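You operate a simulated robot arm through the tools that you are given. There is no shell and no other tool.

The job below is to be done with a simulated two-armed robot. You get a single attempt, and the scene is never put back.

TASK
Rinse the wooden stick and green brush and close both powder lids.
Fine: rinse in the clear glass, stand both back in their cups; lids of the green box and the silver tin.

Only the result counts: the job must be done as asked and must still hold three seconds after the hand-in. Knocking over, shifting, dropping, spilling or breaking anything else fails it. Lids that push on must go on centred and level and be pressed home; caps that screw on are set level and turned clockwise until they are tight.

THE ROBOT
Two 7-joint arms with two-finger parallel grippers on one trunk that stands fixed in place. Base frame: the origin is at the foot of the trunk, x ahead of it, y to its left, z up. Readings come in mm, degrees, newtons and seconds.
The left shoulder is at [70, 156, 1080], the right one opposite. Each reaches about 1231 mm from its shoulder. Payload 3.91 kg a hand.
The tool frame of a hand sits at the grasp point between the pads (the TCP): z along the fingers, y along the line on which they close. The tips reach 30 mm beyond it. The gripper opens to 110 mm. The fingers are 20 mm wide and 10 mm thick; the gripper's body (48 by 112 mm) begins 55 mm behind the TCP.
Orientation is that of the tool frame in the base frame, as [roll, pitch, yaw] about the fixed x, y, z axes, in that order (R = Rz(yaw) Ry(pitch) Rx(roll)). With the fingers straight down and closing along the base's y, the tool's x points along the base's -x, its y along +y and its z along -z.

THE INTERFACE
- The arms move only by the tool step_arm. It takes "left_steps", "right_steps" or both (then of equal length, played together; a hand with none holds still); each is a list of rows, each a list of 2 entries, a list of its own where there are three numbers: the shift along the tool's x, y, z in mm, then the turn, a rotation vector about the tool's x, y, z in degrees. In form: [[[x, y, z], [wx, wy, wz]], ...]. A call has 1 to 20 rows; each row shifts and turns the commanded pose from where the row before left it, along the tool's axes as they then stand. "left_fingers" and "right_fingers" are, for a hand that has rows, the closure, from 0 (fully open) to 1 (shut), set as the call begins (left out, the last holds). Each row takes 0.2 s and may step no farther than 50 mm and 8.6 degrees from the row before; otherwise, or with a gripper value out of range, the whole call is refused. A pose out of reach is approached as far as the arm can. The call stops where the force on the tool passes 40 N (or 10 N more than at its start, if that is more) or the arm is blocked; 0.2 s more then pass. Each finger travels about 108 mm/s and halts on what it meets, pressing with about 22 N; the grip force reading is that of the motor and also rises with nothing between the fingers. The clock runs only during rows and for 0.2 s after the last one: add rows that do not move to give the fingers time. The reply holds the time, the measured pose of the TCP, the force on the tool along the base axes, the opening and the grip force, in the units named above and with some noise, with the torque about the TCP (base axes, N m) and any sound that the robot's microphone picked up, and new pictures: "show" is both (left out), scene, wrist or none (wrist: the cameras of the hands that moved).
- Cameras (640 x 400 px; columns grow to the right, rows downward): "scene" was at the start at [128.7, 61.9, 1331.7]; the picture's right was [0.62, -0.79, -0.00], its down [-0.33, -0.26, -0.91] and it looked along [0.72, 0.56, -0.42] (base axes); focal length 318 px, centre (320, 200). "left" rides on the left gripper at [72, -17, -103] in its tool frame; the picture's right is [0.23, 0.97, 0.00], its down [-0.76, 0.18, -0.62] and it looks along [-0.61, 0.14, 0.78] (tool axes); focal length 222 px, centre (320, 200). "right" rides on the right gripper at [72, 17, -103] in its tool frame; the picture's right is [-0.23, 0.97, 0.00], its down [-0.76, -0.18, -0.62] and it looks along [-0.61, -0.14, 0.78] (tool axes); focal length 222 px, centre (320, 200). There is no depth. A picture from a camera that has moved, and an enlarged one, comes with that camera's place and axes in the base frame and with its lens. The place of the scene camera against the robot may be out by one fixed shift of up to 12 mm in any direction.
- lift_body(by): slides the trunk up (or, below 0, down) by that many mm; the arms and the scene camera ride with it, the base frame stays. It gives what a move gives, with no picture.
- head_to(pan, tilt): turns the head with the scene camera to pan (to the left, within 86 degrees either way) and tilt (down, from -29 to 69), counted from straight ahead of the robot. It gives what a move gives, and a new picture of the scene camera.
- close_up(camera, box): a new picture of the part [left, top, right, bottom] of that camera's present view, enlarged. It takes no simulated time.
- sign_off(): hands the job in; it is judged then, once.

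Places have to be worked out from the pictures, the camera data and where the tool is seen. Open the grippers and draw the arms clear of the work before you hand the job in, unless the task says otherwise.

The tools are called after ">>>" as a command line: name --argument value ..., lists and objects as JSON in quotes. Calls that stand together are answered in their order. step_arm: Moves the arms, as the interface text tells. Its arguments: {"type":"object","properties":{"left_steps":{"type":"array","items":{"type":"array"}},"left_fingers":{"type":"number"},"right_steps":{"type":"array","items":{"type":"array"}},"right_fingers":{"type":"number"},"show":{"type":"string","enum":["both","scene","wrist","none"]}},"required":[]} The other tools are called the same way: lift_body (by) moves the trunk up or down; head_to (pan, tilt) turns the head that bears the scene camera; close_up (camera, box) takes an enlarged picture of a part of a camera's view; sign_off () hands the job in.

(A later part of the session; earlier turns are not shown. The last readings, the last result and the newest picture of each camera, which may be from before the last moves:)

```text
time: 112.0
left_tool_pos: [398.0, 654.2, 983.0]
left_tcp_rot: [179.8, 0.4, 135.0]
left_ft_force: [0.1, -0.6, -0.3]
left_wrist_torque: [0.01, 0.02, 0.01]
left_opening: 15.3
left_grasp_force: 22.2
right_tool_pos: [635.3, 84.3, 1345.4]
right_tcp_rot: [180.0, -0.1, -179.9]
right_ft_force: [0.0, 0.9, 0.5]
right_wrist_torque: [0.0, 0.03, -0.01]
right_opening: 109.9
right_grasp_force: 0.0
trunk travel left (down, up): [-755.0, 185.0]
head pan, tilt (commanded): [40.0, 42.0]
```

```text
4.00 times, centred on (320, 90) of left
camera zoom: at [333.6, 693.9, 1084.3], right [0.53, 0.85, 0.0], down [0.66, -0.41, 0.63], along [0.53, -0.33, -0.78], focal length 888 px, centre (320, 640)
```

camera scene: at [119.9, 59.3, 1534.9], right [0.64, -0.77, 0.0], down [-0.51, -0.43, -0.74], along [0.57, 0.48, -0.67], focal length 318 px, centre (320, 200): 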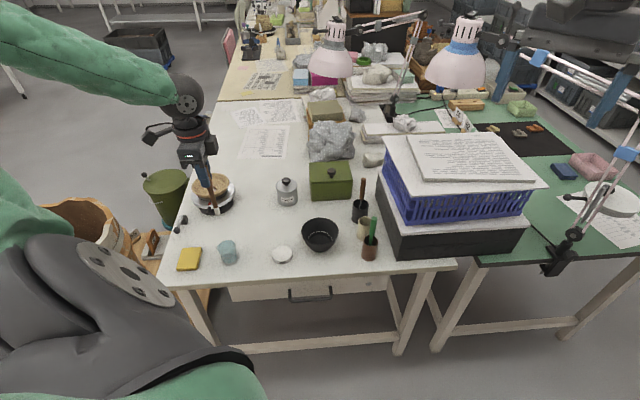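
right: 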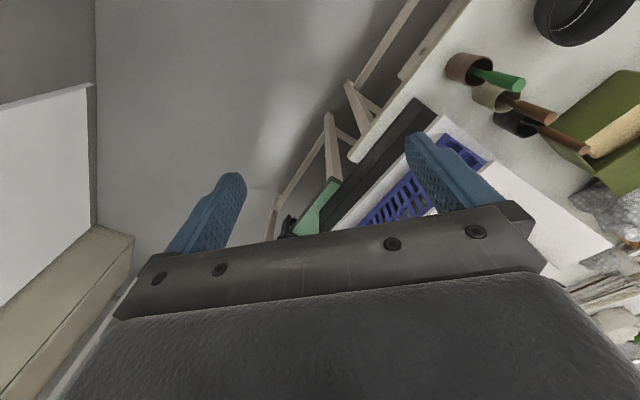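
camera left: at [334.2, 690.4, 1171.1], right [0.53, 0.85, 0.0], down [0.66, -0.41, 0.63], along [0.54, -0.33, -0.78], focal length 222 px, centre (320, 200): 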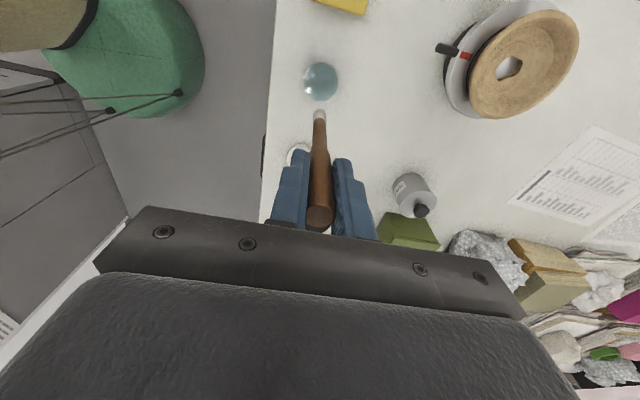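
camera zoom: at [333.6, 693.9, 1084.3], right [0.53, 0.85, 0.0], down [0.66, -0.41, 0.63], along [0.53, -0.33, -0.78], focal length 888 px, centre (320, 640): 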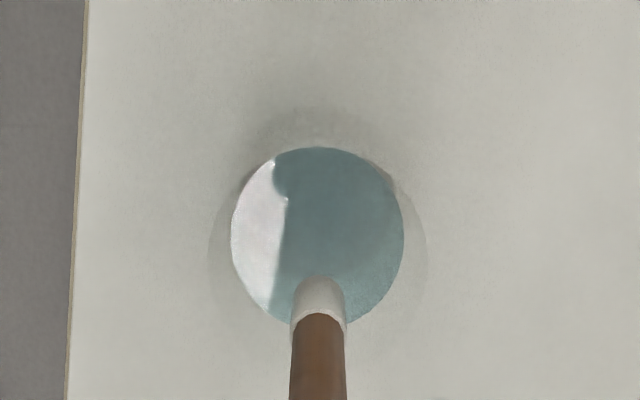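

The coating still looks present, so I rinse again — deeper and longer, with wider swirls (8 mm) and vertical strokes.

>>> step_arm --left_steps '[[[0, 0, 30], [0, 0, 0]], [[0, 0, 30], [0, 0, 0]], [[0, 0, 29], [0, 0, 0]], [[8, -1, 0], [0, 0, 0]], [[-8, 8, 0], [0, 0, 0]], [[-8, -8, 0], [0, 0, 0]], [[8, -8, 0], [0, 0, 0]], [[8, 8, 0], [0, 0, 0]], [[-8, 8, 0], [0, 0, 0]], [[-8, -8, 0], [0, 0, 0]], [[8, -8, 0], [0, 0, 0]], [[8, 8, 0], [0, 0, 0]], [[-8, 8, 0], [0, 0, 0]], [[-8, -8, 0], [0, 0, 0]], [[8, -8, 0], [0, 0, 0]], [[8, 8, 0], [0, 0, 0]], [[-8, 8, 0], [0, 0, 0]], [[-8, -8, 0], [0, 0, 0]], [[8, 1, 0], [0, 0, 0]], [[0, 0, 0], [0, 0, 0]]]' --show "none"

>>> close_up --camera "left" --box '[240, 60, 400, 200]'

>>> step_arm --left_steps '[[[0, 0, -12], [0, 0, 0]], [[0, 0, 12], [0, 0, 0]], [[0, 0, -12], [0, 0, 0]], [[0, 0, 12], [0, 0, 0]], [[0, 0, -12], [0, 0, 0]], [[0, 0, 12], [0, 0, 0]], [[8, 0, 0], [0, 0, 0]], [[-16, 0, 0], [0, 0, 0]], [[16, 0, 0], [0, 0, 0]], [[-16, 0, 0], [0, 0, 0]], [[16, 0, 0], [0, 0, 0]], [[-8, 0, 0], [0, 0, 0]], [[0, 8, 0], [0, 0, 0]], [[0, -16, 0], [0, 0, 0]], [[0, 16, 0], [0, 0, 0]], [[0, -8, 0], [0, 0, 0]], [[0, 0, 0], [0, 0, 0]], [[0, 0, 0], [0, 0, 0]], [[0, 0, 0], [0, 0, 0]]]' --show "none"

>>> close_up --camera "scene" --box '[195, 190, 265, 270]'

```text
time: 116.2
left_tool_pos: [399.1, 657.1, 889.4]
left_tcp_rot: [179.7, 0.4, 134.9]
left_ft_force: [0.4, 0.0, 0.3]
left_wrist_torque: [0.02, 0.01, -0.03]
left_opening: 15.3
left_grasp_force: 22.1
right_tool_pos: [635.1, 83.5, 1346.8]
right_tcp_rot: [-180.0, 0.0, -180.0]
right_ft_force: [0.1, 0.0, -0.2]
right_wrist_torque: [-0.03, -0.03, 0.0]
right_opening: 110.1
right_grasp_force: 0.0
trunk travel left (down, up): [-755.0, 185.0]
head pan, tilt (commanded): [40.0, 42.0]
```

```text
2.86 times, centred on (320, 130) of left
camera zoom: at [334.4, 697.2, 991.9], right [0.53, 0.85, 0.01], down [0.66, -0.41, 0.63], along [0.53, -0.33, -0.78], focal length 635 px, centre (320, 400)
```

zoom: 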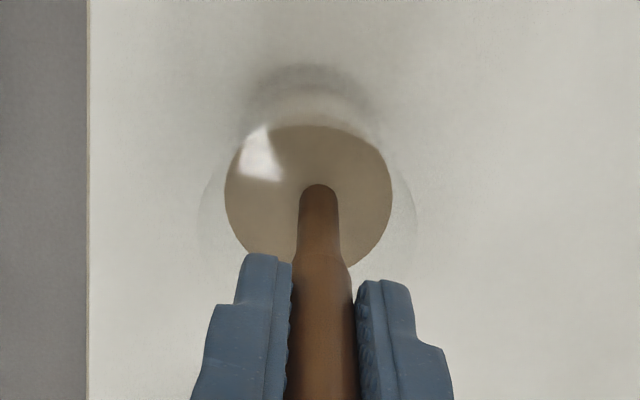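

```text
time: 120.2
left_tool_pos: [399.4, 657.8, 890.8]
left_tcp_rot: [179.6, 0.3, 134.9]
left_ft_force: [0.4, 0.3, 0.2]
left_wrist_torque: [0.0, 0.0, -0.01]
left_opening: 15.1
left_grasp_force: 22.1
right_tool_pos: [634.2, 83.0, 1346.9]
right_tcp_rot: [-179.9, 0.0, 179.9]
right_ft_force: [-0.1, 0.8, -0.2]
right_wrist_torque: [0.0, 0.0, 0.01]
right_opening: 109.8
right_grasp_force: 0.0
trunk travel left (down, up): [-755.0, 185.0]
head pan, tilt (commanded): [40.0, 42.0]
```

```text
5.00 times, centred on (230, 230) of scene
camera zoom: at [119.7, 58.5, 1535.0], right [0.64, -0.77, 0.0], down [-0.51, -0.43, -0.74], along [0.57, 0.48, -0.67], focal length 1589 px, centre (770, 50)
```

zoom: 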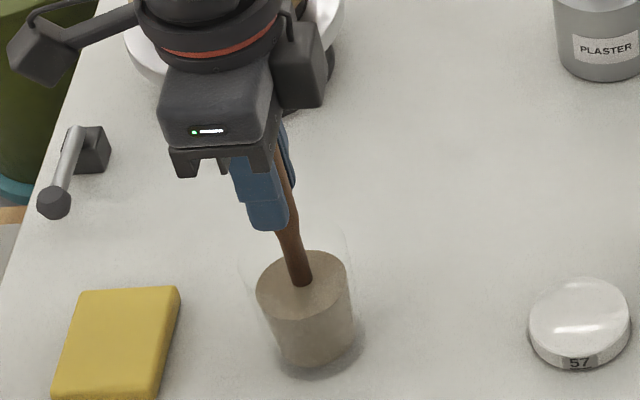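

The water has clouded — the residue washed off. I lift the stick out and check its tip.

>>> step_arm --left_steps '[[[0, 0, -25], [0, 0, 0]], [[0, 0, -30], [0, 0, 0]], [[0, 0, -30], [0, 0, 0]], [[0, 0, -35], [0, 0, 0]], [[0, 0, -35], [0, 0, 0]], [[0, 0, 0], [0, 0, 0]]]' --show "none"

>>> close_up --camera "scene" --box '[185, 150, 265, 260]'

>>> close_up --camera "left" --box '[260, 40, 380, 140]'

```text
time: 121.6
left_tool_pos: [399.4, 658.1, 1044.3]
left_tcp_rot: [179.7, 0.2, 134.9]
left_ft_force: [0.1, -0.1, 0.4]
left_wrist_torque: [-0.06, 0.01, -0.02]
left_opening: 15.2
left_grasp_force: 22.6
right_tool_pos: [636.5, 85.3, 1346.1]
right_tcp_rot: [179.9, 0.0, -180.0]
right_ft_force: [0.6, 0.6, 0.1]
right_wrist_torque: [0.0, 0.03, -0.02]
right_opening: 110.0
right_grasp_force: 0.1
trunk travel left (down, up): [-755.0, 185.0]
head pan, tilt (commanded): [40.0, 42.0]
```

```text
3.64 times, centred on (225, 205) of scene
camera zoom: at [121.0, 59.7, 1534.8], right [0.64, -0.77, 0.0], down [-0.51, -0.43, -0.74], along [0.57, 0.48, -0.67], focal length 1156 px, centre (666, 182)
```

zoom: 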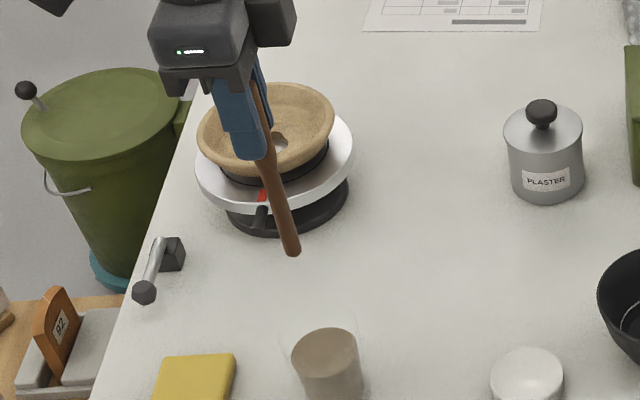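

```text
4.00 times, centred on (320, 90) of left
camera zoom: at [334.0, 697.4, 1148.1], right [0.53, 0.85, 0.0], down [0.66, -0.41, 0.63], along [0.53, -0.33, -0.78], focal length 888 px, centre (320, 640)
```

zoom: 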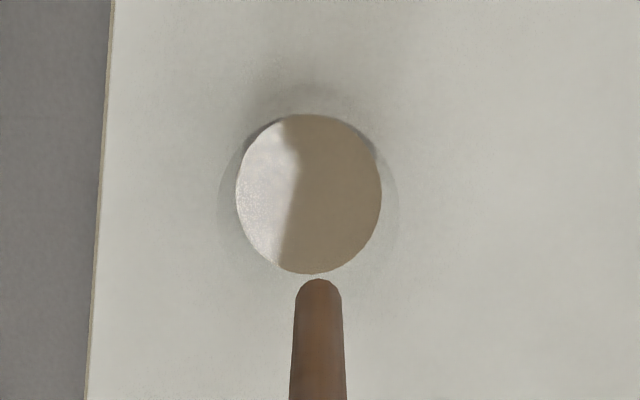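

The tip is clean wood now. I carry the stick back to the beige cup along the reverse path.

>>> step_arm --left_steps '[[[-47, 6.12, -2.2], [0, 0, 0]], [[-47, 6.12, -2.2], [0, 0, 0]], [[-47, 6.12, -2.2], [0, 0, 0]], [[-47, 6.12, -2.2], [0, 0, 0]], [[-47, 6.12, -2.2], [0, 0, 0]], [[-47, 6.12, -2.2], [0, 0, 0]], [[-47, 6.12, -2.2], [0, 0, 0]], [[-47, 6.12, -2.2], [0, 0, 0]], [[-46.8, 6.12, -2.2], [0, 0, 0]], [[0, 0, 0], [0, 0, 0]], [[0, 0, 0], [0, 0, 0]]]' --show "wrist"

>>> close_up --camera "left" --box '[220, 40, 420, 200]'

>>> close_up --camera "scene" --box '[340, 150, 400, 260]'

```text
time: 124.0
left_tool_pos: [738.3, 394.3, 1066.2]
left_tcp_rot: [179.5, 0.2, 134.9]
left_ft_force: [0.5, 0.0, 0.2]
left_wrist_torque: [-0.01, 0.0, 0.0]
left_opening: 15.1
left_grasp_force: 21.8
right_tool_pos: [636.3, 82.6, 1344.4]
right_tcp_rot: [180.0, -0.1, 180.0]
right_ft_force: [-0.2, -0.7, 0.1]
right_wrist_torque: [-0.01, -0.04, -0.02]
right_opening: 110.2
right_grasp_force: 0.2
trunk travel left (down, up): [-755.0, 185.0]
head pan, tilt (commanded): [40.0, 42.0]
camera left: at [672.5, 432.8, 1169.4], right [0.53, 0.85, 0.01], down [0.66, -0.42, 0.63], along [0.53, -0.33, -0.78], focal length 222 px, centre (320, 200)
```

left: 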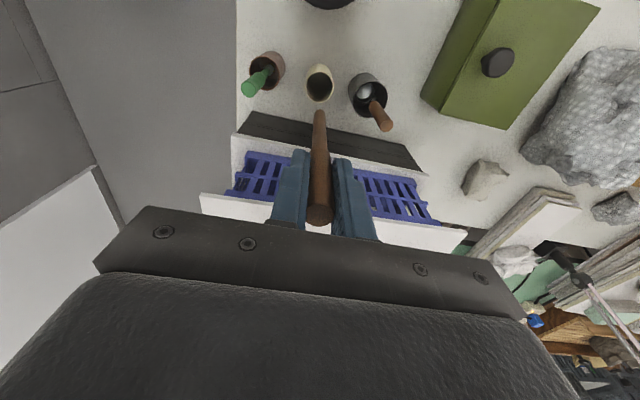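

```text
2.50 times, centred on (320, 120) of left
camera zoom: at [672.5, 432.8, 1169.4], right [0.53, 0.85, 0.01], down [0.66, -0.42, 0.63], along [0.53, -0.33, -0.78], focal length 555 px, centre (320, 400)
```

zoom: 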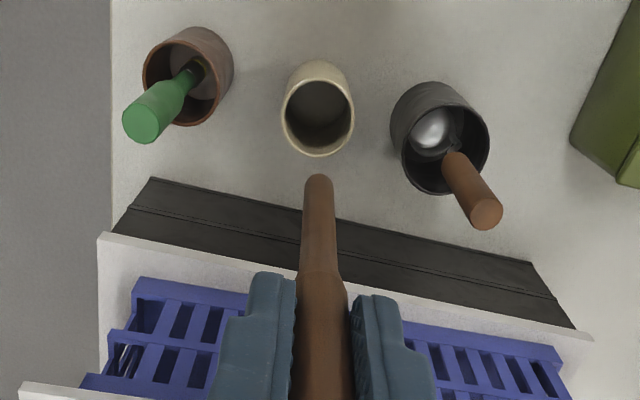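

```text
3.64 times, centred on (370, 205) of scene
camera zoom: at [121.2, 58.1, 1534.9], right [0.64, -0.77, 0.0], down [-0.51, -0.43, -0.74], along [0.57, 0.48, -0.67], focal length 1156 px, centre (138, 182)
```

zoom: 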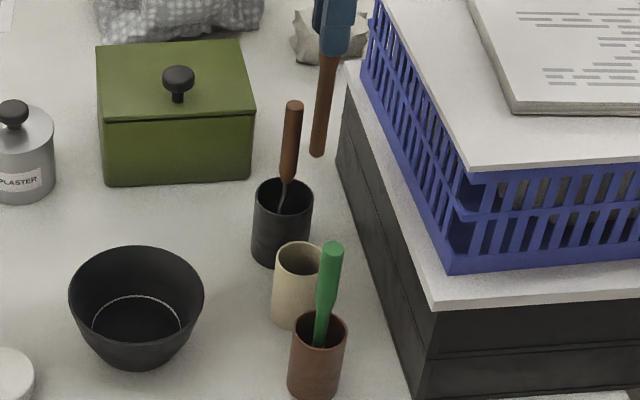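

Cup centre and stick are aligned within ~1 mm. I lower until the tip is just above the rim and re-check.

>>> step_arm --left_steps '[[[0.8, -1, 30], [0, 0, 0]], [[0, 0, 35], [0, 0, 0]], [[0, 0, 30], [0, 0, 0]], [[0, 0, 0], [0, 0, 0]]]' --show "none"

>>> close_up --camera "left" --box '[240, 60, 400, 180]'

>>> close_up --camera "scene" --box '[340, 190, 400, 260]'

```text
time: 125.0
left_tool_pos: [734.5, 393.8, 971.3]
left_tcp_rot: [179.6, 0.3, 134.9]
left_ft_force: [0.3, -0.1, 0.2]
left_wrist_torque: [0.0, 0.01, 0.0]
left_opening: 15.2
left_grasp_force: 21.8
right_tool_pos: [635.2, 83.3, 1344.8]
right_tcp_rot: [-180.0, 0.0, -180.0]
right_ft_force: [-0.1, 0.5, 0.6]
right_wrist_torque: [-0.04, -0.03, 0.02]
right_opening: 110.1
right_grasp_force: 0.0
trunk travel left (down, up): [-755.0, 185.0]
head pan, tilt (commanded): [40.0, 42.0]
```

```text
3.33 times, centred on (320, 120) of left
camera zoom: at [670.2, 433.6, 1073.4], right [0.53, 0.85, 0.01], down [0.66, -0.41, 0.63], along [0.53, -0.33, -0.78], focal length 740 px, centre (320, 467)
```

zoom: 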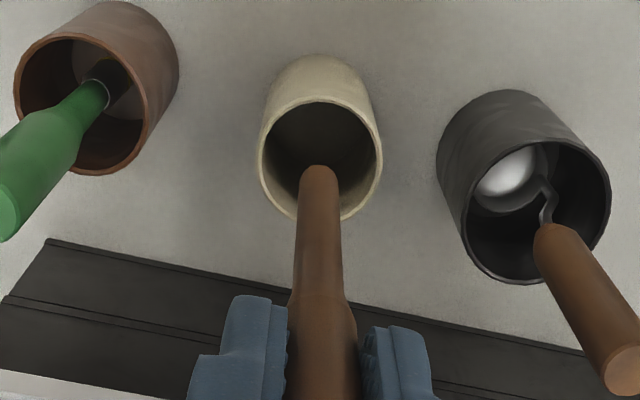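

```text
5.71 times, centred on (370, 225) of scene
camera zoom: at [120.2, 58.7, 1534.9], right [0.64, -0.77, 0.0], down [-0.51, -0.43, -0.74], along [0.57, 0.48, -0.67], focal length 1816 px, centre (34, 57)
```

zoom: 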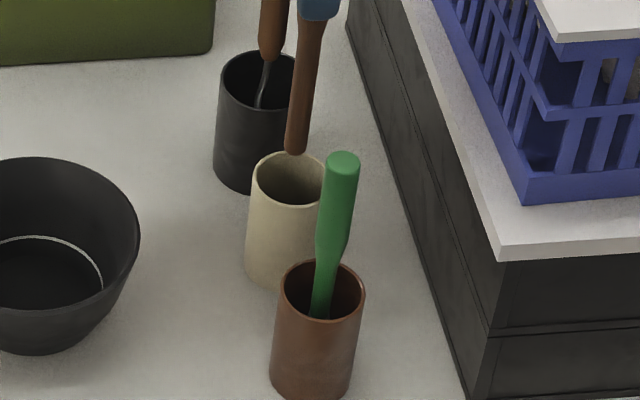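

The tip is over the mouth, slightly toward +x of the tool; I shift −2 mm and lower into the cup.

>>> step_arm --left_steps '[[[-2, 0.5, 20], [0, 0, 0]], [[0, 0, 20], [0, 0, 0]], [[0, 0, 20], [0, 0, 0]], [[0, 0, 0], [0, 0, 0]]]' --show "none"

>>> close_up --camera "left" --box '[240, 60, 400, 180]'

>>> close_up --camera "scene" --box '[340, 190, 400, 260]'

```text
time: 126.0
left_tool_pos: [738.3, 395.5, 912.1]
left_tcp_rot: [179.6, 0.1, 134.9]
left_ft_force: [0.0, 0.4, -0.7]
left_wrist_torque: [-0.01, 0.02, 0.01]
left_opening: 15.5
left_grasp_force: 22.2
right_tool_pos: [636.0, 84.0, 1345.9]
right_tcp_rot: [-180.0, 0.0, 179.9]
right_ft_force: [0.0, 0.5, -0.3]
right_wrist_torque: [-0.01, 0.04, 0.02]
right_opening: 110.0
right_grasp_force: 0.0
trunk travel left (down, up): [-755.0, 185.0]
head pan, tilt (commanded): [40.0, 42.0]
```

```text
3.33 times, centred on (320, 120) of left
camera zoom: at [673.2, 434.3, 1014.7], right [0.53, 0.85, 0.01], down [0.66, -0.42, 0.63], along [0.53, -0.33, -0.78], focal length 740 px, centre (320, 467)
```

zoom: 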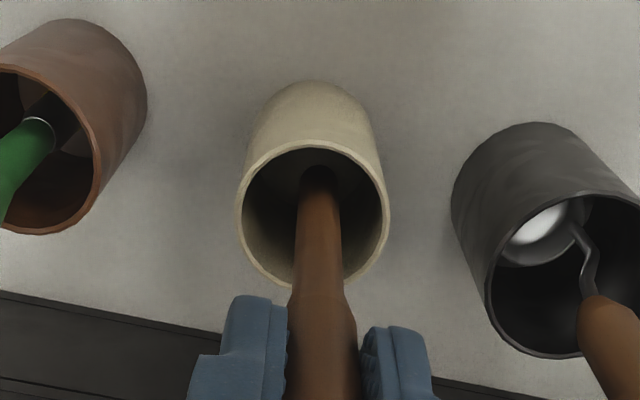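

```text
5.71 times, centred on (370, 225) of scene
camera zoom: at [120.2, 58.7, 1534.9], right [0.64, -0.77, 0.0], down [-0.51, -0.43, -0.74], along [0.57, 0.48, -0.67], focal length 1816 px, centre (34, 57)
```

zoom: 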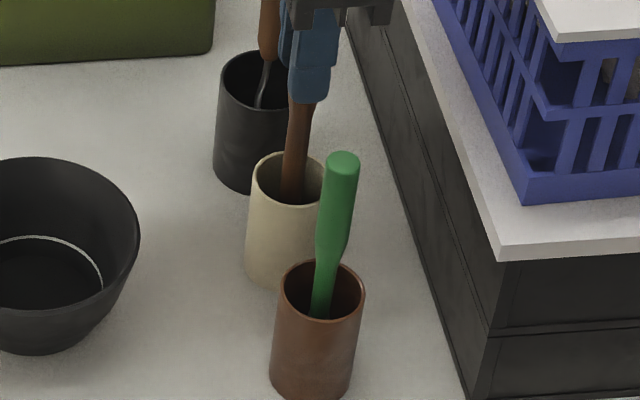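

Inside the cup, well centred. I lower 22 mm, then feel for the floor in small steps.

>>> step_arm --left_steps '[[[0, 0, 12], [0, 0, 0]], [[0, 0, 10], [0, 0, 0]], [[0, 0, 2], [0, 0, 0]], [[0, 0, 0], [0, 0, 0]]]' --show "none"

>>> step_arm --left_steps '[[[0, 0, 2], [0, 0, 0]], [[0, 0, 0], [0, 0, 0]]]' --show "none"

```text
time: 127.0
left_tool_pos: [738.3, 393.7, 888.7]
left_tcp_rot: [179.8, 0.4, 134.9]
left_ft_force: [0.5, 0.8, 0.2]
left_wrist_torque: [0.02, 0.02, 0.04]
left_opening: 15.5
left_grasp_force: 21.9
right_tool_pos: [634.4, 82.8, 1346.8]
right_tcp_rot: [-180.0, 0.1, -180.0]
right_ft_force: [0.0, 1.3, 0.4]
right_wrist_torque: [-0.01, 0.0, 0.01]
right_opening: 109.9
right_grasp_force: 0.0
trunk travel left (down, up): [-755.0, 185.0]
head pan, tilt (commanded): [40.0, 42.0]
```

```text
time: 127.6
left_tool_pos: [739.1, 394.4, 886.4]
left_tcp_rot: [179.6, 0.3, 134.9]
left_ft_force: [0.1, -0.2, 0.4]
left_wrist_torque: [0.0, 0.02, -0.03]
left_opening: 15.1
left_grasp_force: 21.7
right_tool_pos: [634.6, 84.0, 1346.0]
right_tcp_rot: [179.9, 0.1, 180.0]
right_ft_force: [-0.7, -0.1, -0.2]
right_wrist_torque: [0.01, -0.02, 0.02]
right_opening: 109.9
right_grasp_force: 0.1
trunk travel left (down, up): [-755.0, 185.0]
head pan, tilt (commanded): [40.0, 42.0]
```

>>> step_arm --left_steps '[[[0, 0, 1.5], [0, 0, 0]], [[0, 0, 1.5], [0, 0, 0]], [[0, 0, 0], [0, 0, 0]]]' --show "none"

>>> step_arm --left_steps '[[[0, 0, 1.5], [0, 0, 0]], [[0, 0, 0], [0, 0, 0]]]' --show "none"

```text
time: 128.4
left_tool_pos: [738.6, 394.9, 883.5]
left_tcp_rot: [179.6, 0.4, 134.9]
left_ft_force: [0.1, -2.3, 5.8]
left_wrist_torque: [-0.24, -0.03, 0.02]
left_opening: 15.5
left_grasp_force: 22.5
right_tool_pos: [634.3, 83.9, 1346.6]
right_tcp_rot: [-180.0, 0.0, -179.9]
right_ft_force: [-1.0, 0.2, 0.8]
right_wrist_torque: [0.03, 0.01, -0.01]
right_opening: 110.0
right_grasp_force: 0.1
trunk travel left (down, up): [-755.0, 185.0]
head pan, tilt (commanded): [40.0, 42.0]
```

```text
time: 129.0
left_tool_pos: [738.3, 395.6, 883.0]
left_tcp_rot: [179.5, 0.2, 134.9]
left_ft_force: [2.6, -0.7, 19.3]
left_wrist_torque: [-0.2, -0.39, 0.03]
left_opening: 15.4
left_grasp_force: 22.0
right_tool_pos: [634.8, 82.8, 1347.2]
right_tcp_rot: [179.9, -0.1, 180.0]
right_ft_force: [0.2, -0.4, 0.4]
right_wrist_torque: [0.02, 0.0, -0.01]
right_opening: 110.0
right_grasp_force: 0.0
trunk travel left (down, up): [-755.0, 185.0]
head pan, tilt (commanded): [40.0, 42.0]
```

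The stick is on the cup floor (19 N). I ease off 2.5 mm and release, then watch how it stands.

>>> step_arm --left_steps '[[[0, 0, -2.7], [0, 0, 0]], [[0, 0, 0], [0, 0, 0]]]' --show "none"

>>> step_arm --left_steps '[[[0, 0, 0], [0, 0, 0]], [[0, 0, 0], [0, 0, 0]], [[0, 0, 0], [0, 0, 0]], [[0, 0, 0], [0, 0, 0]]]' --left_fingers 0.7 --show "none"

>>> close_up --camera "left" --box '[220, 60, 420, 220]'

>>> close_up --camera "scene" --box '[340, 170, 400, 260]'

```text
time: 129.6
left_tool_pos: [736.6, 394.1, 883.2]
left_tcp_rot: [179.8, 0.2, 134.9]
left_ft_force: [1.1, -1.7, 4.8]
left_wrist_torque: [-0.16, -0.21, 0.0]
left_opening: 15.3
left_grasp_force: 22.0
right_tool_pos: [635.2, 83.1, 1345.0]
right_tcp_rot: [-180.0, 0.0, 179.9]
right_ft_force: [-0.5, -0.5, -0.2]
right_wrist_torque: [-0.03, -0.02, 0.01]
right_opening: 110.3
right_grasp_force: 0.1
trunk travel left (down, up): [-755.0, 185.0]
head pan, tilt (commanded): [40.0, 42.0]
```

```text
time: 130.6
left_tool_pos: [738.3, 394.6, 883.7]
left_tcp_rot: [179.6, 0.2, 134.9]
left_ft_force: [0.3, -0.1, -0.7]
left_wrist_torque: [0.02, 0.01, 0.0]
left_opening: 33.0
left_grasp_force: 0.1
right_tool_pos: [634.7, 83.1, 1345.9]
right_tcp_rot: [-180.0, -0.1, -180.0]
right_ft_force: [-0.7, 0.2, -0.4]
right_wrist_torque: [0.01, -0.03, 0.0]
right_opening: 109.8
right_grasp_force: 0.1
trunk travel left (down, up): [-755.0, 185.0]
head pan, tilt (commanded): [40.0, 42.0]
```

```text
2.50 times, centred on (320, 140) of left
camera zoom: at [672.3, 434.6, 987.0], right [0.53, 0.85, 0.01], down [0.66, -0.41, 0.63], along [0.53, -0.33, -0.78], focal length 555 px, centre (320, 350)
```

zoom: 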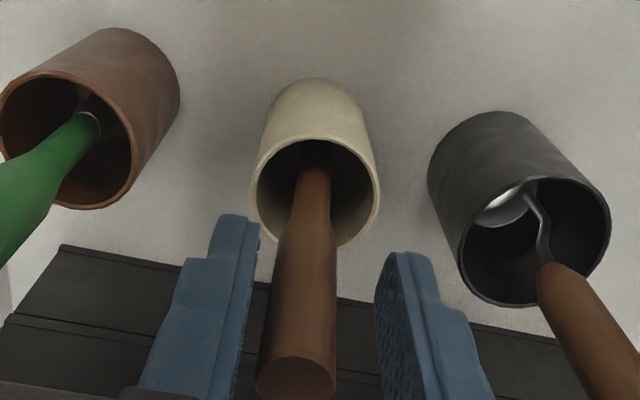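

```text
4.44 times, centred on (370, 215) of scene
camera zoom: at [120.3, 58.8, 1534.9], right [0.64, -0.77, 0.0], down [-0.51, -0.43, -0.74], along [0.57, 0.48, -0.67], focal length 1413 px, centre (98, 133)
```

zoom: 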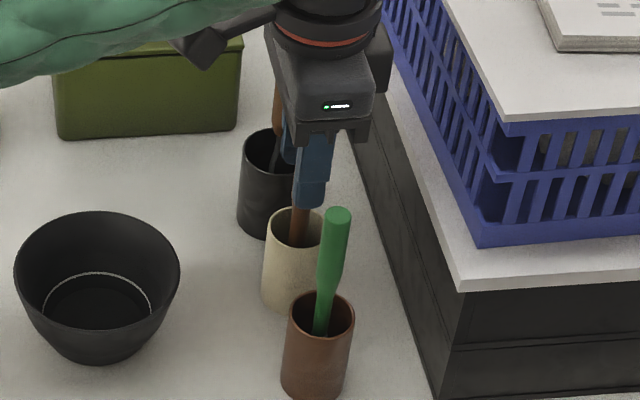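

Released; the stick stands with a slight lean. I open to ~65 mm and rise slowly.

>>> step_arm --left_steps '[[[0, 0, 0], [0, 0, 0]], [[0, 0, 0], [0, 0, 0]], [[0, 0, -10], [0, 0, 0]], [[0, 0, -15], [0, 0, 0]], [[0, 0, -20], [0, 0, 0]], [[0, 0, -25], [0, 0, 0]], [[0, 0, -35], [0, 0, 0]], [[0, 0, -40], [0, 0, 0]], [[0, 0, 0], [0, 0, 0]]]' --left_fingers 0.42 --show "wrist"

>>> close_up --camera "left" --box '[200, 30, 440, 200]'

>>> close_up --camera "scene" --box '[330, 160, 410, 270]'

```text
time: 132.6
left_tool_pos: [734.5, 394.0, 1029.8]
left_tcp_rot: [179.8, 0.2, 134.9]
left_ft_force: [-0.4, -0.8, -0.1]
left_wrist_torque: [0.01, 0.01, 0.0]
left_opening: 64.3
left_grasp_force: 0.0
right_tool_pos: [635.4, 84.9, 1345.5]
right_tcp_rot: [-180.0, 0.0, -179.9]
right_ft_force: [-0.8, -0.5, -0.3]
right_wrist_torque: [-0.01, 0.02, 0.0]
right_opening: 109.8
right_grasp_force: 0.2
trunk travel left (down, up): [-755.0, 185.0]
head pan, tilt (commanded): [40.0, 42.0]
camera left: at [669.3, 433.2, 1132.2], right [0.53, 0.85, 0.0], down [0.66, -0.41, 0.63], along [0.53, -0.33, -0.78], focal length 222 px, centre (320, 200)
```

left: 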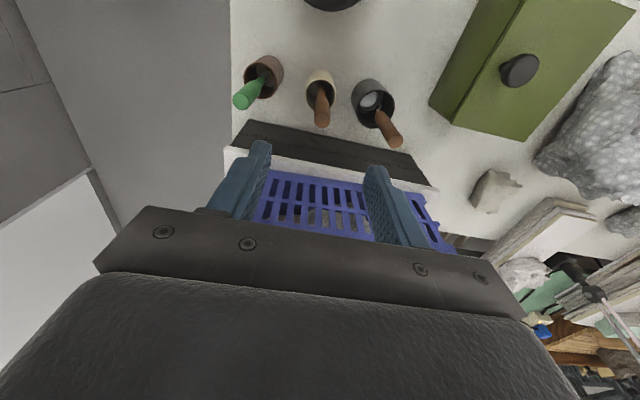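

```text
2.35 times, centred on (320, 115) of left
camera zoom: at [669.3, 433.2, 1132.2], right [0.53, 0.85, 0.0], down [0.66, -0.41, 0.63], along [0.53, -0.33, -0.78], focal length 523 px, centre (320, 400)
```

zoom: 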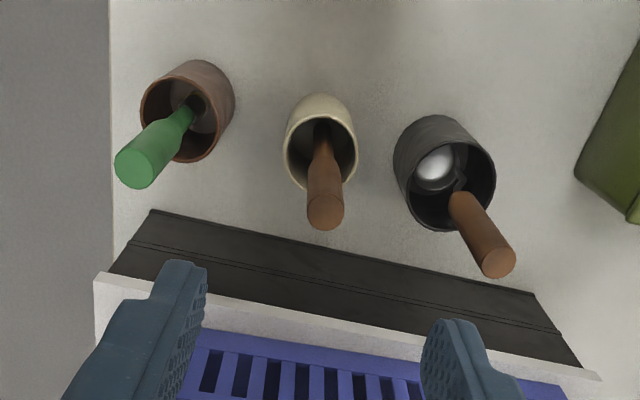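

```text
3.64 times, centred on (370, 215) of scene
camera zoom: at [120.6, 59.2, 1534.8], right [0.64, -0.77, 0.0], down [-0.51, -0.43, -0.74], along [0.57, 0.48, -0.67], focal length 1156 px, centre (138, 146)
```

zoom: 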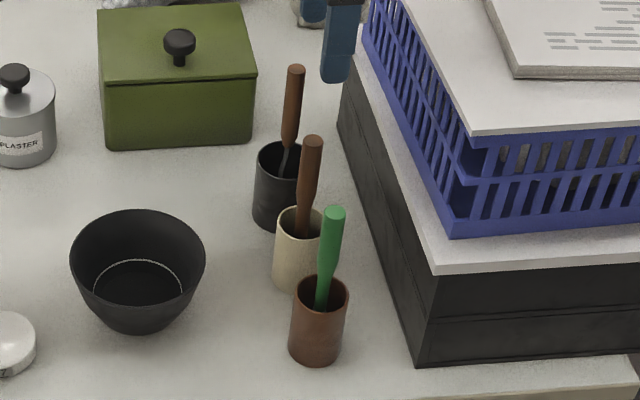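

The stick is back upright in its cup. Next, the green brush: it's at tool offset (≈−3.7, −77). I move over it.

>>> step_arm --left_steps '[[[-1.5, -38, 0], [0, 0, 0]], [[-2, -38.5, 0], [0, 0, 0]], [[0, 0, 30], [0, 0, 0]], [[0, 0, 0], [0, 0, 0]]]' --left_fingers 0.6 --show "none"

>>> close_up --camera "left" --box '[220, 40, 420, 200]'

>>> close_up --camera "scene" --box '[330, 140, 420, 270]'

```text
time: 133.6
left_tool_pos: [684.4, 335.5, 998.2]
left_tcp_rot: [179.6, 0.2, 134.9]
left_ft_force: [-0.7, -0.1, 0.2]
left_wrist_torque: [-0.03, -0.01, -0.01]
left_opening: 43.9
left_grasp_force: 0.1
right_tool_pos: [635.8, 83.4, 1345.2]
right_tcp_rot: [-179.9, 0.0, 179.9]
right_ft_force: [-0.5, 0.4, 0.1]
right_wrist_torque: [-0.03, 0.02, 0.04]
right_opening: 110.2
right_grasp_force: 0.1
trunk travel left (down, up): [-755.0, 185.0]
head pan, tilt (commanded): [40.0, 42.0]
```

```text
2.50 times, centred on (320, 120) of left
camera zoom: at [619.9, 375.5, 1101.3], right [0.53, 0.85, 0.01], down [0.66, -0.42, 0.63], along [0.53, -0.33, -0.78], focal length 555 px, centre (320, 400)
```

zoom: 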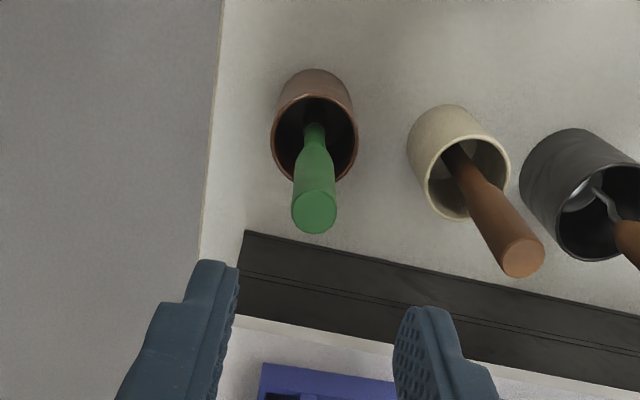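

```text
3.08 times, centred on (375, 205) of scene
camera zoom: at [120.1, 58.2, 1535.0], right [0.64, -0.77, 0.0], down [-0.51, -0.43, -0.74], along [0.57, 0.48, -0.67], focal length 978 px, centre (151, 185)
```

zoom: 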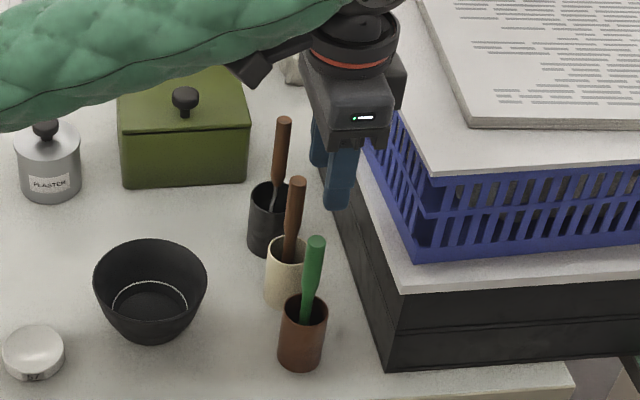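

Brush handle at tool offset (≈3, −3). I shift, descend around it and check.

>>> step_arm --left_steps '[[[3.2, -3, 22], [0, 0, 0]], [[0, 0, 22], [0, 0, 0]], [[0, 0, 22], [0, 0, 0]], [[0, 0, 0], [0, 0, 0]]]' --show "none"

>>> close_up --camera "left" --box '[220, 60, 420, 220]'

```text
time: 134.6
left_tool_pos: [680.8, 338.5, 931.1]
left_tcp_rot: [179.5, 0.3, 134.9]
left_ft_force: [0.3, -1.1, 0.5]
left_wrist_torque: [0.02, -0.03, 0.01]
left_opening: 43.9
left_grasp_force: 0.1
right_tool_pos: [636.6, 81.9, 1346.1]
right_tcp_rot: [-179.9, 0.0, 180.0]
right_ft_force: [0.6, 0.8, 0.3]
right_wrist_torque: [-0.01, -0.04, 0.01]
right_opening: 110.1
right_grasp_force: 0.0
trunk travel left (down, up): [-755.0, 185.0]
head pan, tilt (commanded): [40.0, 42.0]
```

```text
2.50 times, centred on (320, 140) of left
camera zoom: at [616.0, 378.1, 1034.4], right [0.53, 0.85, 0.01], down [0.66, -0.41, 0.63], along [0.53, -0.33, -0.78], focal length 555 px, centre (320, 350)
```

zoom: 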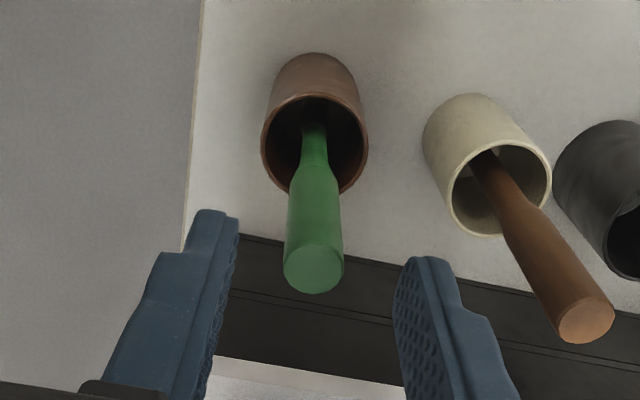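

>>> step_arm --left_steps '[[[-0.8, -1.8, 24], [0, 0, 0]], [[0, 0, 25], [0, 0, 0]], [[0, 0, 0], [0, 0, 0]]]' --show "none"

>>> close_up --camera "left" --box '[220, 60, 420, 220]'

>>> step_arm --left_steps '[[[0, 0, 0], [0, 0, 0]], [[0, 0, 0], [0, 0, 0]], [[0, 0, 0], [0, 0, 0]]]' --left_fingers 1.0 --show "none"

>>> close_up --camera "left" --box '[220, 60, 420, 220]'

```text
time: 135.4
left_tool_pos: [680.0, 336.8, 883.2]
left_tcp_rot: [179.5, 0.2, 134.9]
left_ft_force: [-0.6, -0.4, -0.5]
left_wrist_torque: [0.03, 0.0, -0.01]
left_opening: 44.1
left_grasp_force: 0.0
right_tool_pos: [635.3, 83.2, 1344.8]
right_tcp_rot: [-180.0, 0.0, 180.0]
right_ft_force: [0.3, 0.4, 0.4]
right_wrist_torque: [-0.02, -0.05, -0.01]
right_opening: 110.2
right_grasp_force: 0.1
trunk travel left (down, up): [-755.0, 185.0]
head pan, tilt (commanded): [40.0, 42.0]
```

```text
2.50 times, centred on (320, 140) of left
camera zoom: at [615.6, 376.7, 986.3], right [0.53, 0.85, 0.01], down [0.66, -0.41, 0.63], along [0.53, -0.33, -0.78], focal length 555 px, centre (320, 350)
```

zoom: 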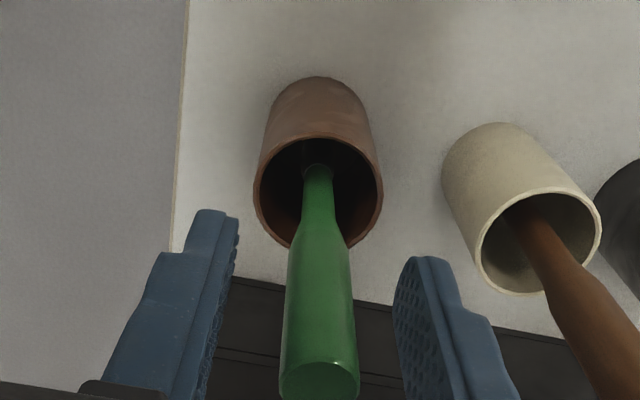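

```text
time: 136.2
left_tool_pos: [680.0, 337.2, 884.5]
left_tcp_rot: [179.6, 0.3, 134.8]
left_ft_force: [-0.5, -0.3, 0.3]
left_wrist_torque: [0.0, 0.01, 0.01]
left_opening: 15.1
left_grasp_force: 21.6
right_tool_pos: [636.0, 81.8, 1346.3]
right_tcp_rot: [180.0, 0.0, -180.0]
right_ft_force: [0.6, -0.6, -0.2]
right_wrist_torque: [0.0, 0.0, -0.03]
right_opening: 110.0
right_grasp_force: 0.0
trunk travel left (down, up): [-755.0, 185.0]
head pan, tilt (commanded): [40.0, 42.0]
```

```text
2.50 times, centred on (320, 140) of left
camera zoom: at [615.7, 376.7, 986.4], right [0.53, 0.85, 0.01], down [0.66, -0.41, 0.63], along [0.53, -0.33, -0.78], focal length 555 px, centre (320, 350)
```

zoom: 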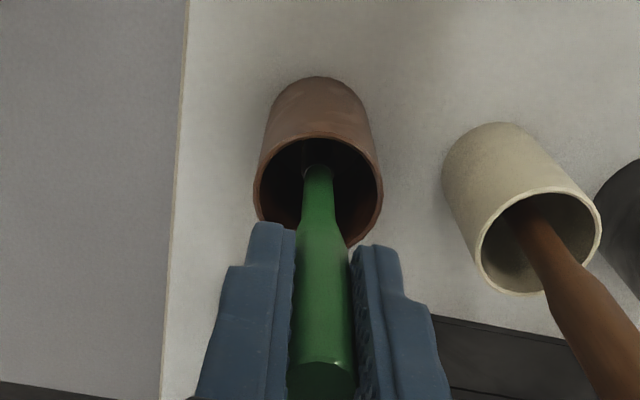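

The brush is gripped (15 mm). I lift it straight up out of the cup and look at its tip.

>>> step_arm --left_steps '[[[0, 0, -15], [0, 0, 0]], [[0, 0, -30], [0, 0, 0]], [[0, 0, -40], [0, 0, 0]], [[0, 0, -40], [0, 0, 0]], [[0, 0, -45], [0, 0, 0]], [[0, 0, 0], [0, 0, 0]]]' --show "none"

>>> close_up --camera "left" --box '[220, 40, 420, 200]'

>>> close_up --camera "scene" --box '[330, 140, 420, 270]'

```text
time: 137.6
left_tool_pos: [680.1, 338.3, 1052.0]
left_tcp_rot: [179.7, 0.2, 134.9]
left_ft_force: [-0.4, -0.3, -0.2]
left_wrist_torque: [-0.01, 0.0, -0.01]
left_opening: 15.1
left_grasp_force: 22.2
right_tool_pos: [634.8, 83.0, 1345.8]
right_tcp_rot: [-180.0, 0.0, -179.9]
right_ft_force: [-0.5, -0.1, 0.8]
right_wrist_torque: [-0.02, 0.04, -0.02]
right_opening: 109.8
right_grasp_force: 0.0
trunk travel left (down, up): [-755.0, 185.0]
head pan, tilt (commanded): [40.0, 42.0]
```

```text
2.50 times, centred on (320, 120) of left
camera zoom: at [615.6, 378.1, 1155.4], right [0.53, 0.85, 0.0], down [0.66, -0.41, 0.63], along [0.53, -0.33, -0.78], focal length 555 px, centre (320, 400)
```

zoom: 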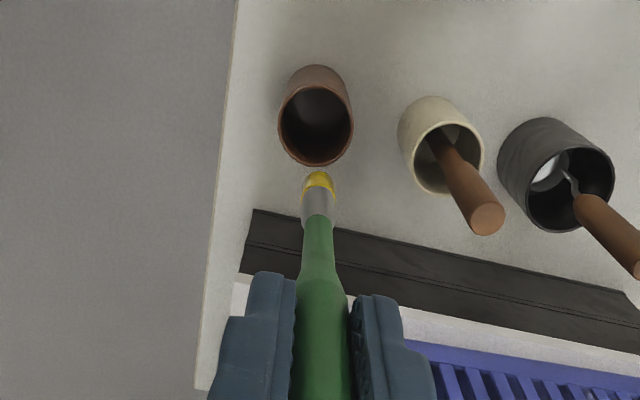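

```text
3.08 times, centred on (375, 205) of scene
camera zoom: at [120.6, 59.2, 1534.8], right [0.64, -0.77, 0.0], down [-0.51, -0.43, -0.74], along [0.57, 0.48, -0.67], focal length 978 px, centre (151, 185)
```

zoom: 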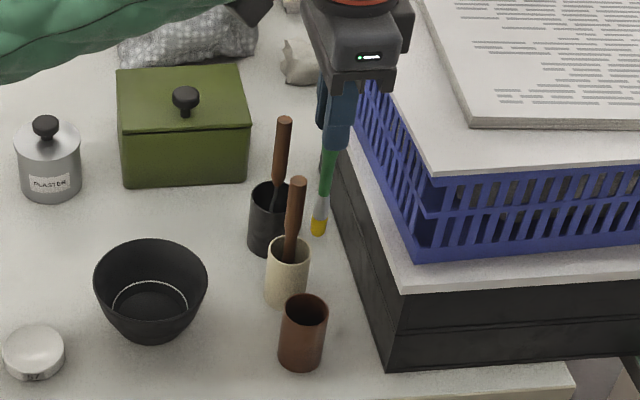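

The brush tip is coated yellow. I carry it to the glass.

>>> step_arm --left_steps '[[[47.1, 3.07, -2], [0, 0, 0]], [[47.1, 3.07, -2], [0, 0, 0]], [[47.1, 3.07, -2], [0, 0, 0]], [[47.1, 3.07, -2], [0, 0, 0]], [[47.1, 3.07, -2], [0, 0, 0]], [[47.1, 3.07, -2], [0, 0, 0]], [[47.1, 3.07, -2], [0, 0, 0]], [[47.1, 3.07, -2], [0, 0, 0]], [[47.1, 3.07, -2], [0, 0, 0]], [[0, 0, 0], [0, 0, 0]], [[0, 0, 0], [0, 0, 0]]]' --show "wrist"

>>> close_up --camera "left" --box '[220, 20, 420, 180]'

>>> close_up --camera "scene" --box '[185, 150, 265, 270]'

```text
time: 140.0
left_tool_pos: [400.4, 657.4, 1068.0]
left_tcp_rot: [179.6, 0.4, 134.9]
left_ft_force: [0.0, 0.3, 0.4]
left_wrist_torque: [0.04, 0.02, -0.01]
left_opening: 15.1
left_grasp_force: 22.0
right_tool_pos: [635.2, 83.7, 1345.3]
right_tcp_rot: [180.0, 0.0, 180.0]
right_ft_force: [0.2, -0.6, -0.1]
right_wrist_torque: [0.02, 0.02, -0.04]
right_opening: 109.9
right_grasp_force: 0.1
trunk travel left (down, up): [-755.0, 185.0]
head pan, tilt (commanded): [40.0, 42.0]
camera left: at [336.0, 697.3, 1171.0], right [0.53, 0.85, 0.01], down [0.66, -0.41, 0.63], along [0.54, -0.33, -0.78], focal length 222 px, centre (320, 200)
```

left: 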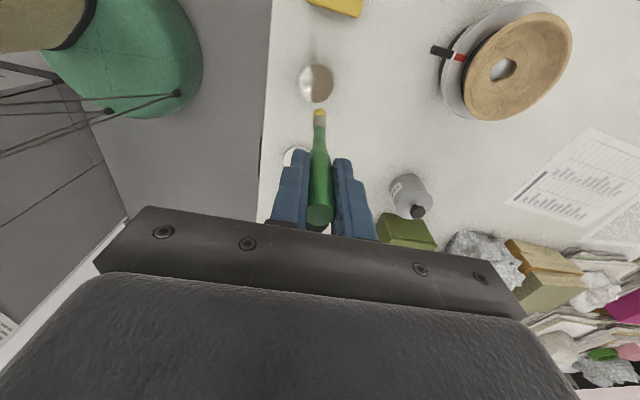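

```text
2.50 times, centred on (320, 100) of left
camera zoom: at [336.0, 697.3, 1171.0], right [0.53, 0.85, 0.01], down [0.66, -0.41, 0.63], along [0.54, -0.33, -0.78], focal length 555 px, centre (320, 450)
```

zoom: 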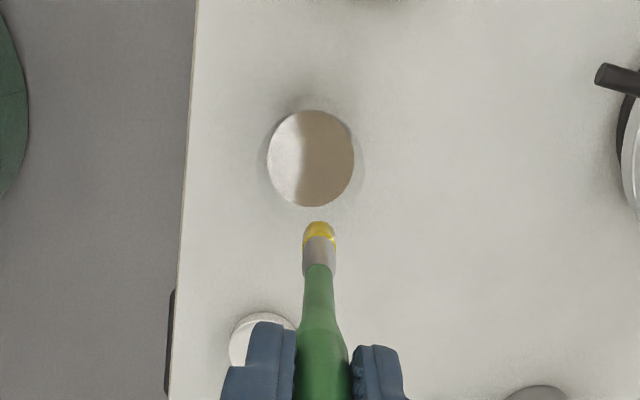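

```text
3.33 times, centred on (225, 210) of scene
camera zoom: at [119.9, 59.2, 1534.9], right [0.64, -0.77, 0.0], down [-0.51, -0.43, -0.74], along [0.57, 0.48, -0.67], focal length 1060 px, centre (637, 167)
```

zoom: 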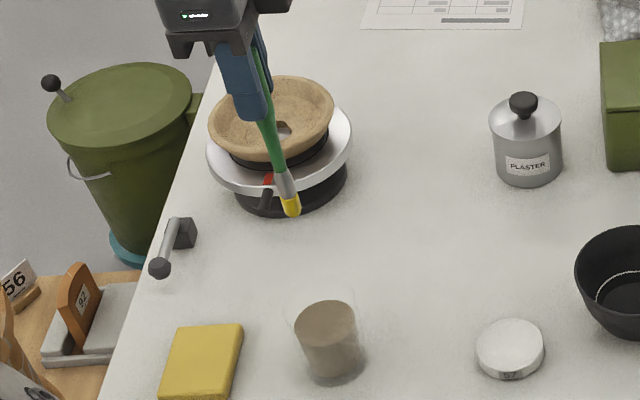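

Shift −4.8 mm in tool y to centre over the glass, then lower to just above the rim for a check.

>>> step_arm --left_steps '[[[0, -4.8, 25], [0, 0, 0]], [[0, 0, 25], [0, 0, 0]], [[0, 0, 25], [0, 0, 0]], [[0, 0, 0], [0, 0, 0]]]' --show "none"

>>> close_up --camera "left" --box '[240, 20, 400, 160]'

>>> close_up --camera "scene" --box '[195, 190, 265, 270]'

```text
time: 141.0
left_tool_pos: [398.5, 653.2, 994.3]
left_tcp_rot: [179.6, 0.2, 134.9]
left_ft_force: [0.7, 0.4, -0.3]
left_wrist_torque: [0.0, 0.0, 0.03]
left_opening: 15.1
left_grasp_force: 21.3
right_tool_pos: [636.0, 83.3, 1346.8]
right_tcp_rot: [-180.0, 0.0, 179.9]
right_ft_force: [0.6, 0.1, -0.7]
right_wrist_torque: [0.01, 0.0, 0.01]
right_opening: 110.0
right_grasp_force: 0.0
trunk travel left (down, up): [-755.0, 185.0]
head pan, tilt (commanded): [40.0, 42.0]
```

```text
2.86 times, centred on (320, 90) of left
camera zoom: at [333.2, 692.9, 1096.6], right [0.53, 0.85, 0.01], down [0.66, -0.41, 0.63], along [0.53, -0.33, -0.78], focal length 635 px, centre (320, 514)
```

zoom: 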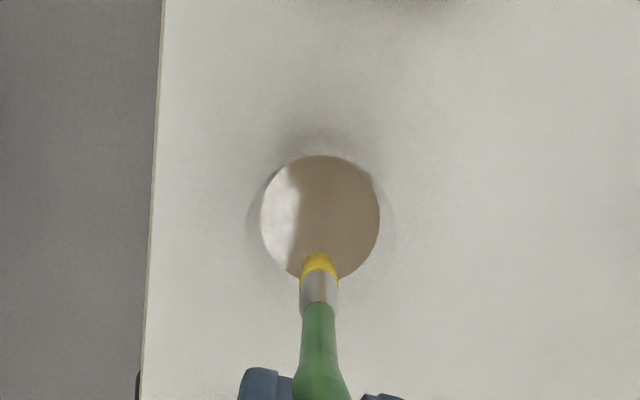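

```text
5.00 times, centred on (230, 230) of scene
camera zoom: at [119.9, 58.7, 1534.9], right [0.64, -0.77, 0.0], down [-0.51, -0.43, -0.74], along [0.57, 0.48, -0.67], focal length 1589 px, centre (770, 50)
```

zoom: 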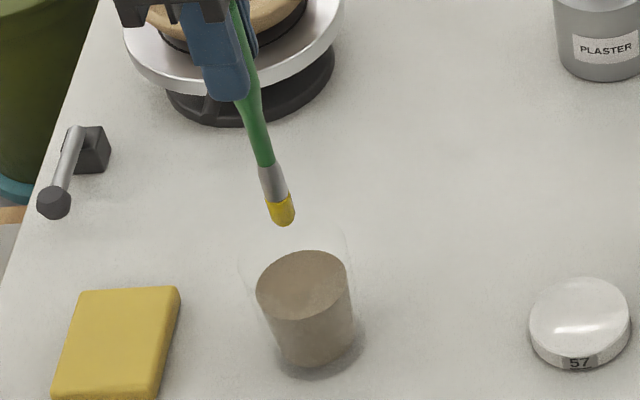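

Aligned. I lower into the water and swirl in the same way as for the stick.

>>> step_arm --left_steps '[[[-1, 0.5, 25], [0, 0, 0]], [[0, 0, 27], [0, 0, 0]], [[0, 0, 27], [0, 0, 0]], [[0, 0, 24], [0, 0, 0]], [[0, 0, 0], [0, 0, 0]]]' --show "none"

>>> close_up --camera "left" --box '[240, 60, 400, 200]'

>>> step_arm --left_steps '[[[8, -1, 0], [0, 0, 0]], [[-8, 8, 0], [0, 0, 0]], [[-8, -8, 0], [0, 0, 0]], [[8, -8, 0], [0, 0, 0]], [[8, 8, 0], [0, 0, 0]], [[-8, 8, 0], [0, 0, 0]], [[-8, -8, 0], [0, 0, 0]], [[8, -8, 0], [0, 0, 0]], [[8, 8, 0], [0, 0, 0]], [[-8, 8, 0], [0, 0, 0]], [[-8, -8, 0], [0, 0, 0]], [[8, -8, 0], [0, 0, 0]], [[8, 8, 0], [0, 0, 0]], [[-8, 8, 0], [0, 0, 0]], [[-8, -8, 0], [0, 0, 0]], [[8, -8, 0], [0, 0, 0]], [[8, 8, 0], [0, 0, 0]], [[-8, 1, 0], [0, 0, 0]], [[0, 0, 0], [0, 0, 0]]]' --show "none"

>>> close_up --camera "left" --box '[240, 60, 400, 200]'

>>> close_up --camera "scene" --box '[195, 190, 265, 270]'

```text
time: 142.2
left_tool_pos: [399.2, 655.7, 891.7]
left_tcp_rot: [179.6, 0.2, 134.9]
left_ft_force: [0.6, -0.3, 0.2]
left_wrist_torque: [0.0, 0.01, 0.05]
left_opening: 15.5
left_grasp_force: 21.7
right_tool_pos: [635.1, 83.4, 1346.7]
right_tcp_rot: [-179.9, 0.0, -179.9]
right_ft_force: [-0.6, 0.4, -0.2]
right_wrist_torque: [0.01, -0.03, -0.01]
right_opening: 109.9
right_grasp_force: 0.2
trunk travel left (down, up): [-755.0, 185.0]
head pan, tilt (commanded): [40.0, 42.0]
```

```text
2.86 times, centred on (320, 130) of left
camera zoom: at [333.9, 694.9, 994.3], right [0.53, 0.85, 0.01], down [0.66, -0.42, 0.63], along [0.53, -0.33, -0.78], focal length 635 px, centre (320, 400)
```

zoom: 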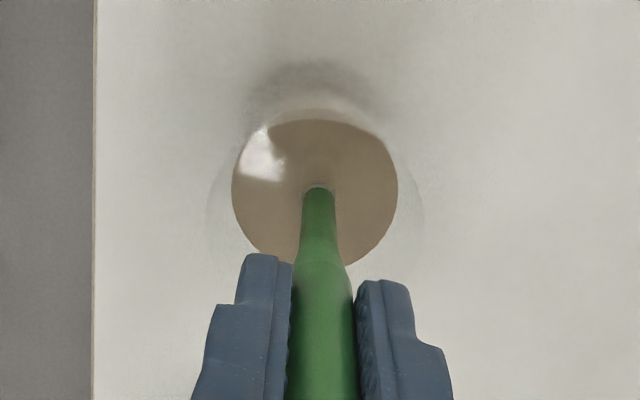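

```text
time: 146.2
left_tool_pos: [399.2, 652.8, 893.5]
left_tcp_rot: [179.6, 0.3, 134.9]
left_ft_force: [-0.2, -0.1, 0.2]
left_wrist_torque: [-0.01, -0.03, -0.01]
left_opening: 15.1
left_grasp_force: 22.0
right_tool_pos: [636.0, 83.0, 1346.6]
right_tcp_rot: [-180.0, -0.1, -180.0]
right_ft_force: [-0.3, -0.8, 0.1]
right_wrist_torque: [0.03, 0.01, -0.01]
right_opening: 109.9
right_grasp_force: 0.0
trunk travel left (down, up): [-755.0, 185.0]
head pan, tilt (commanded): [40.0, 42.0]
```

```text
2.86 times, centred on (320, 130) of left
camera zoom: at [334.2, 692.6, 996.1], right [0.53, 0.85, 0.01], down [0.66, -0.41, 0.63], along [0.53, -0.33, -0.78], focal length 635 px, centre (320, 400)
```

zoom: 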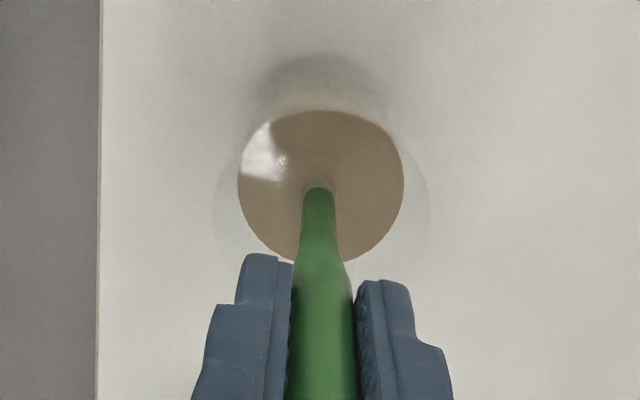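

```text
5.00 times, centred on (230, 230) of scene
camera zoom: at [119.9, 58.9, 1534.9], right [0.64, -0.77, 0.0], down [-0.51, -0.43, -0.74], along [0.57, 0.48, -0.67], focal length 1589 px, centre (770, 50)
```

zoom: 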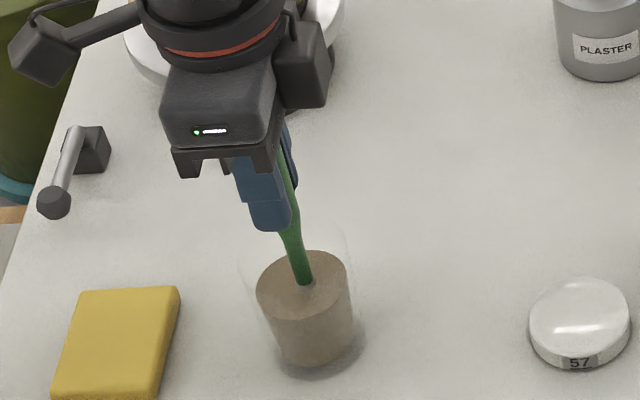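

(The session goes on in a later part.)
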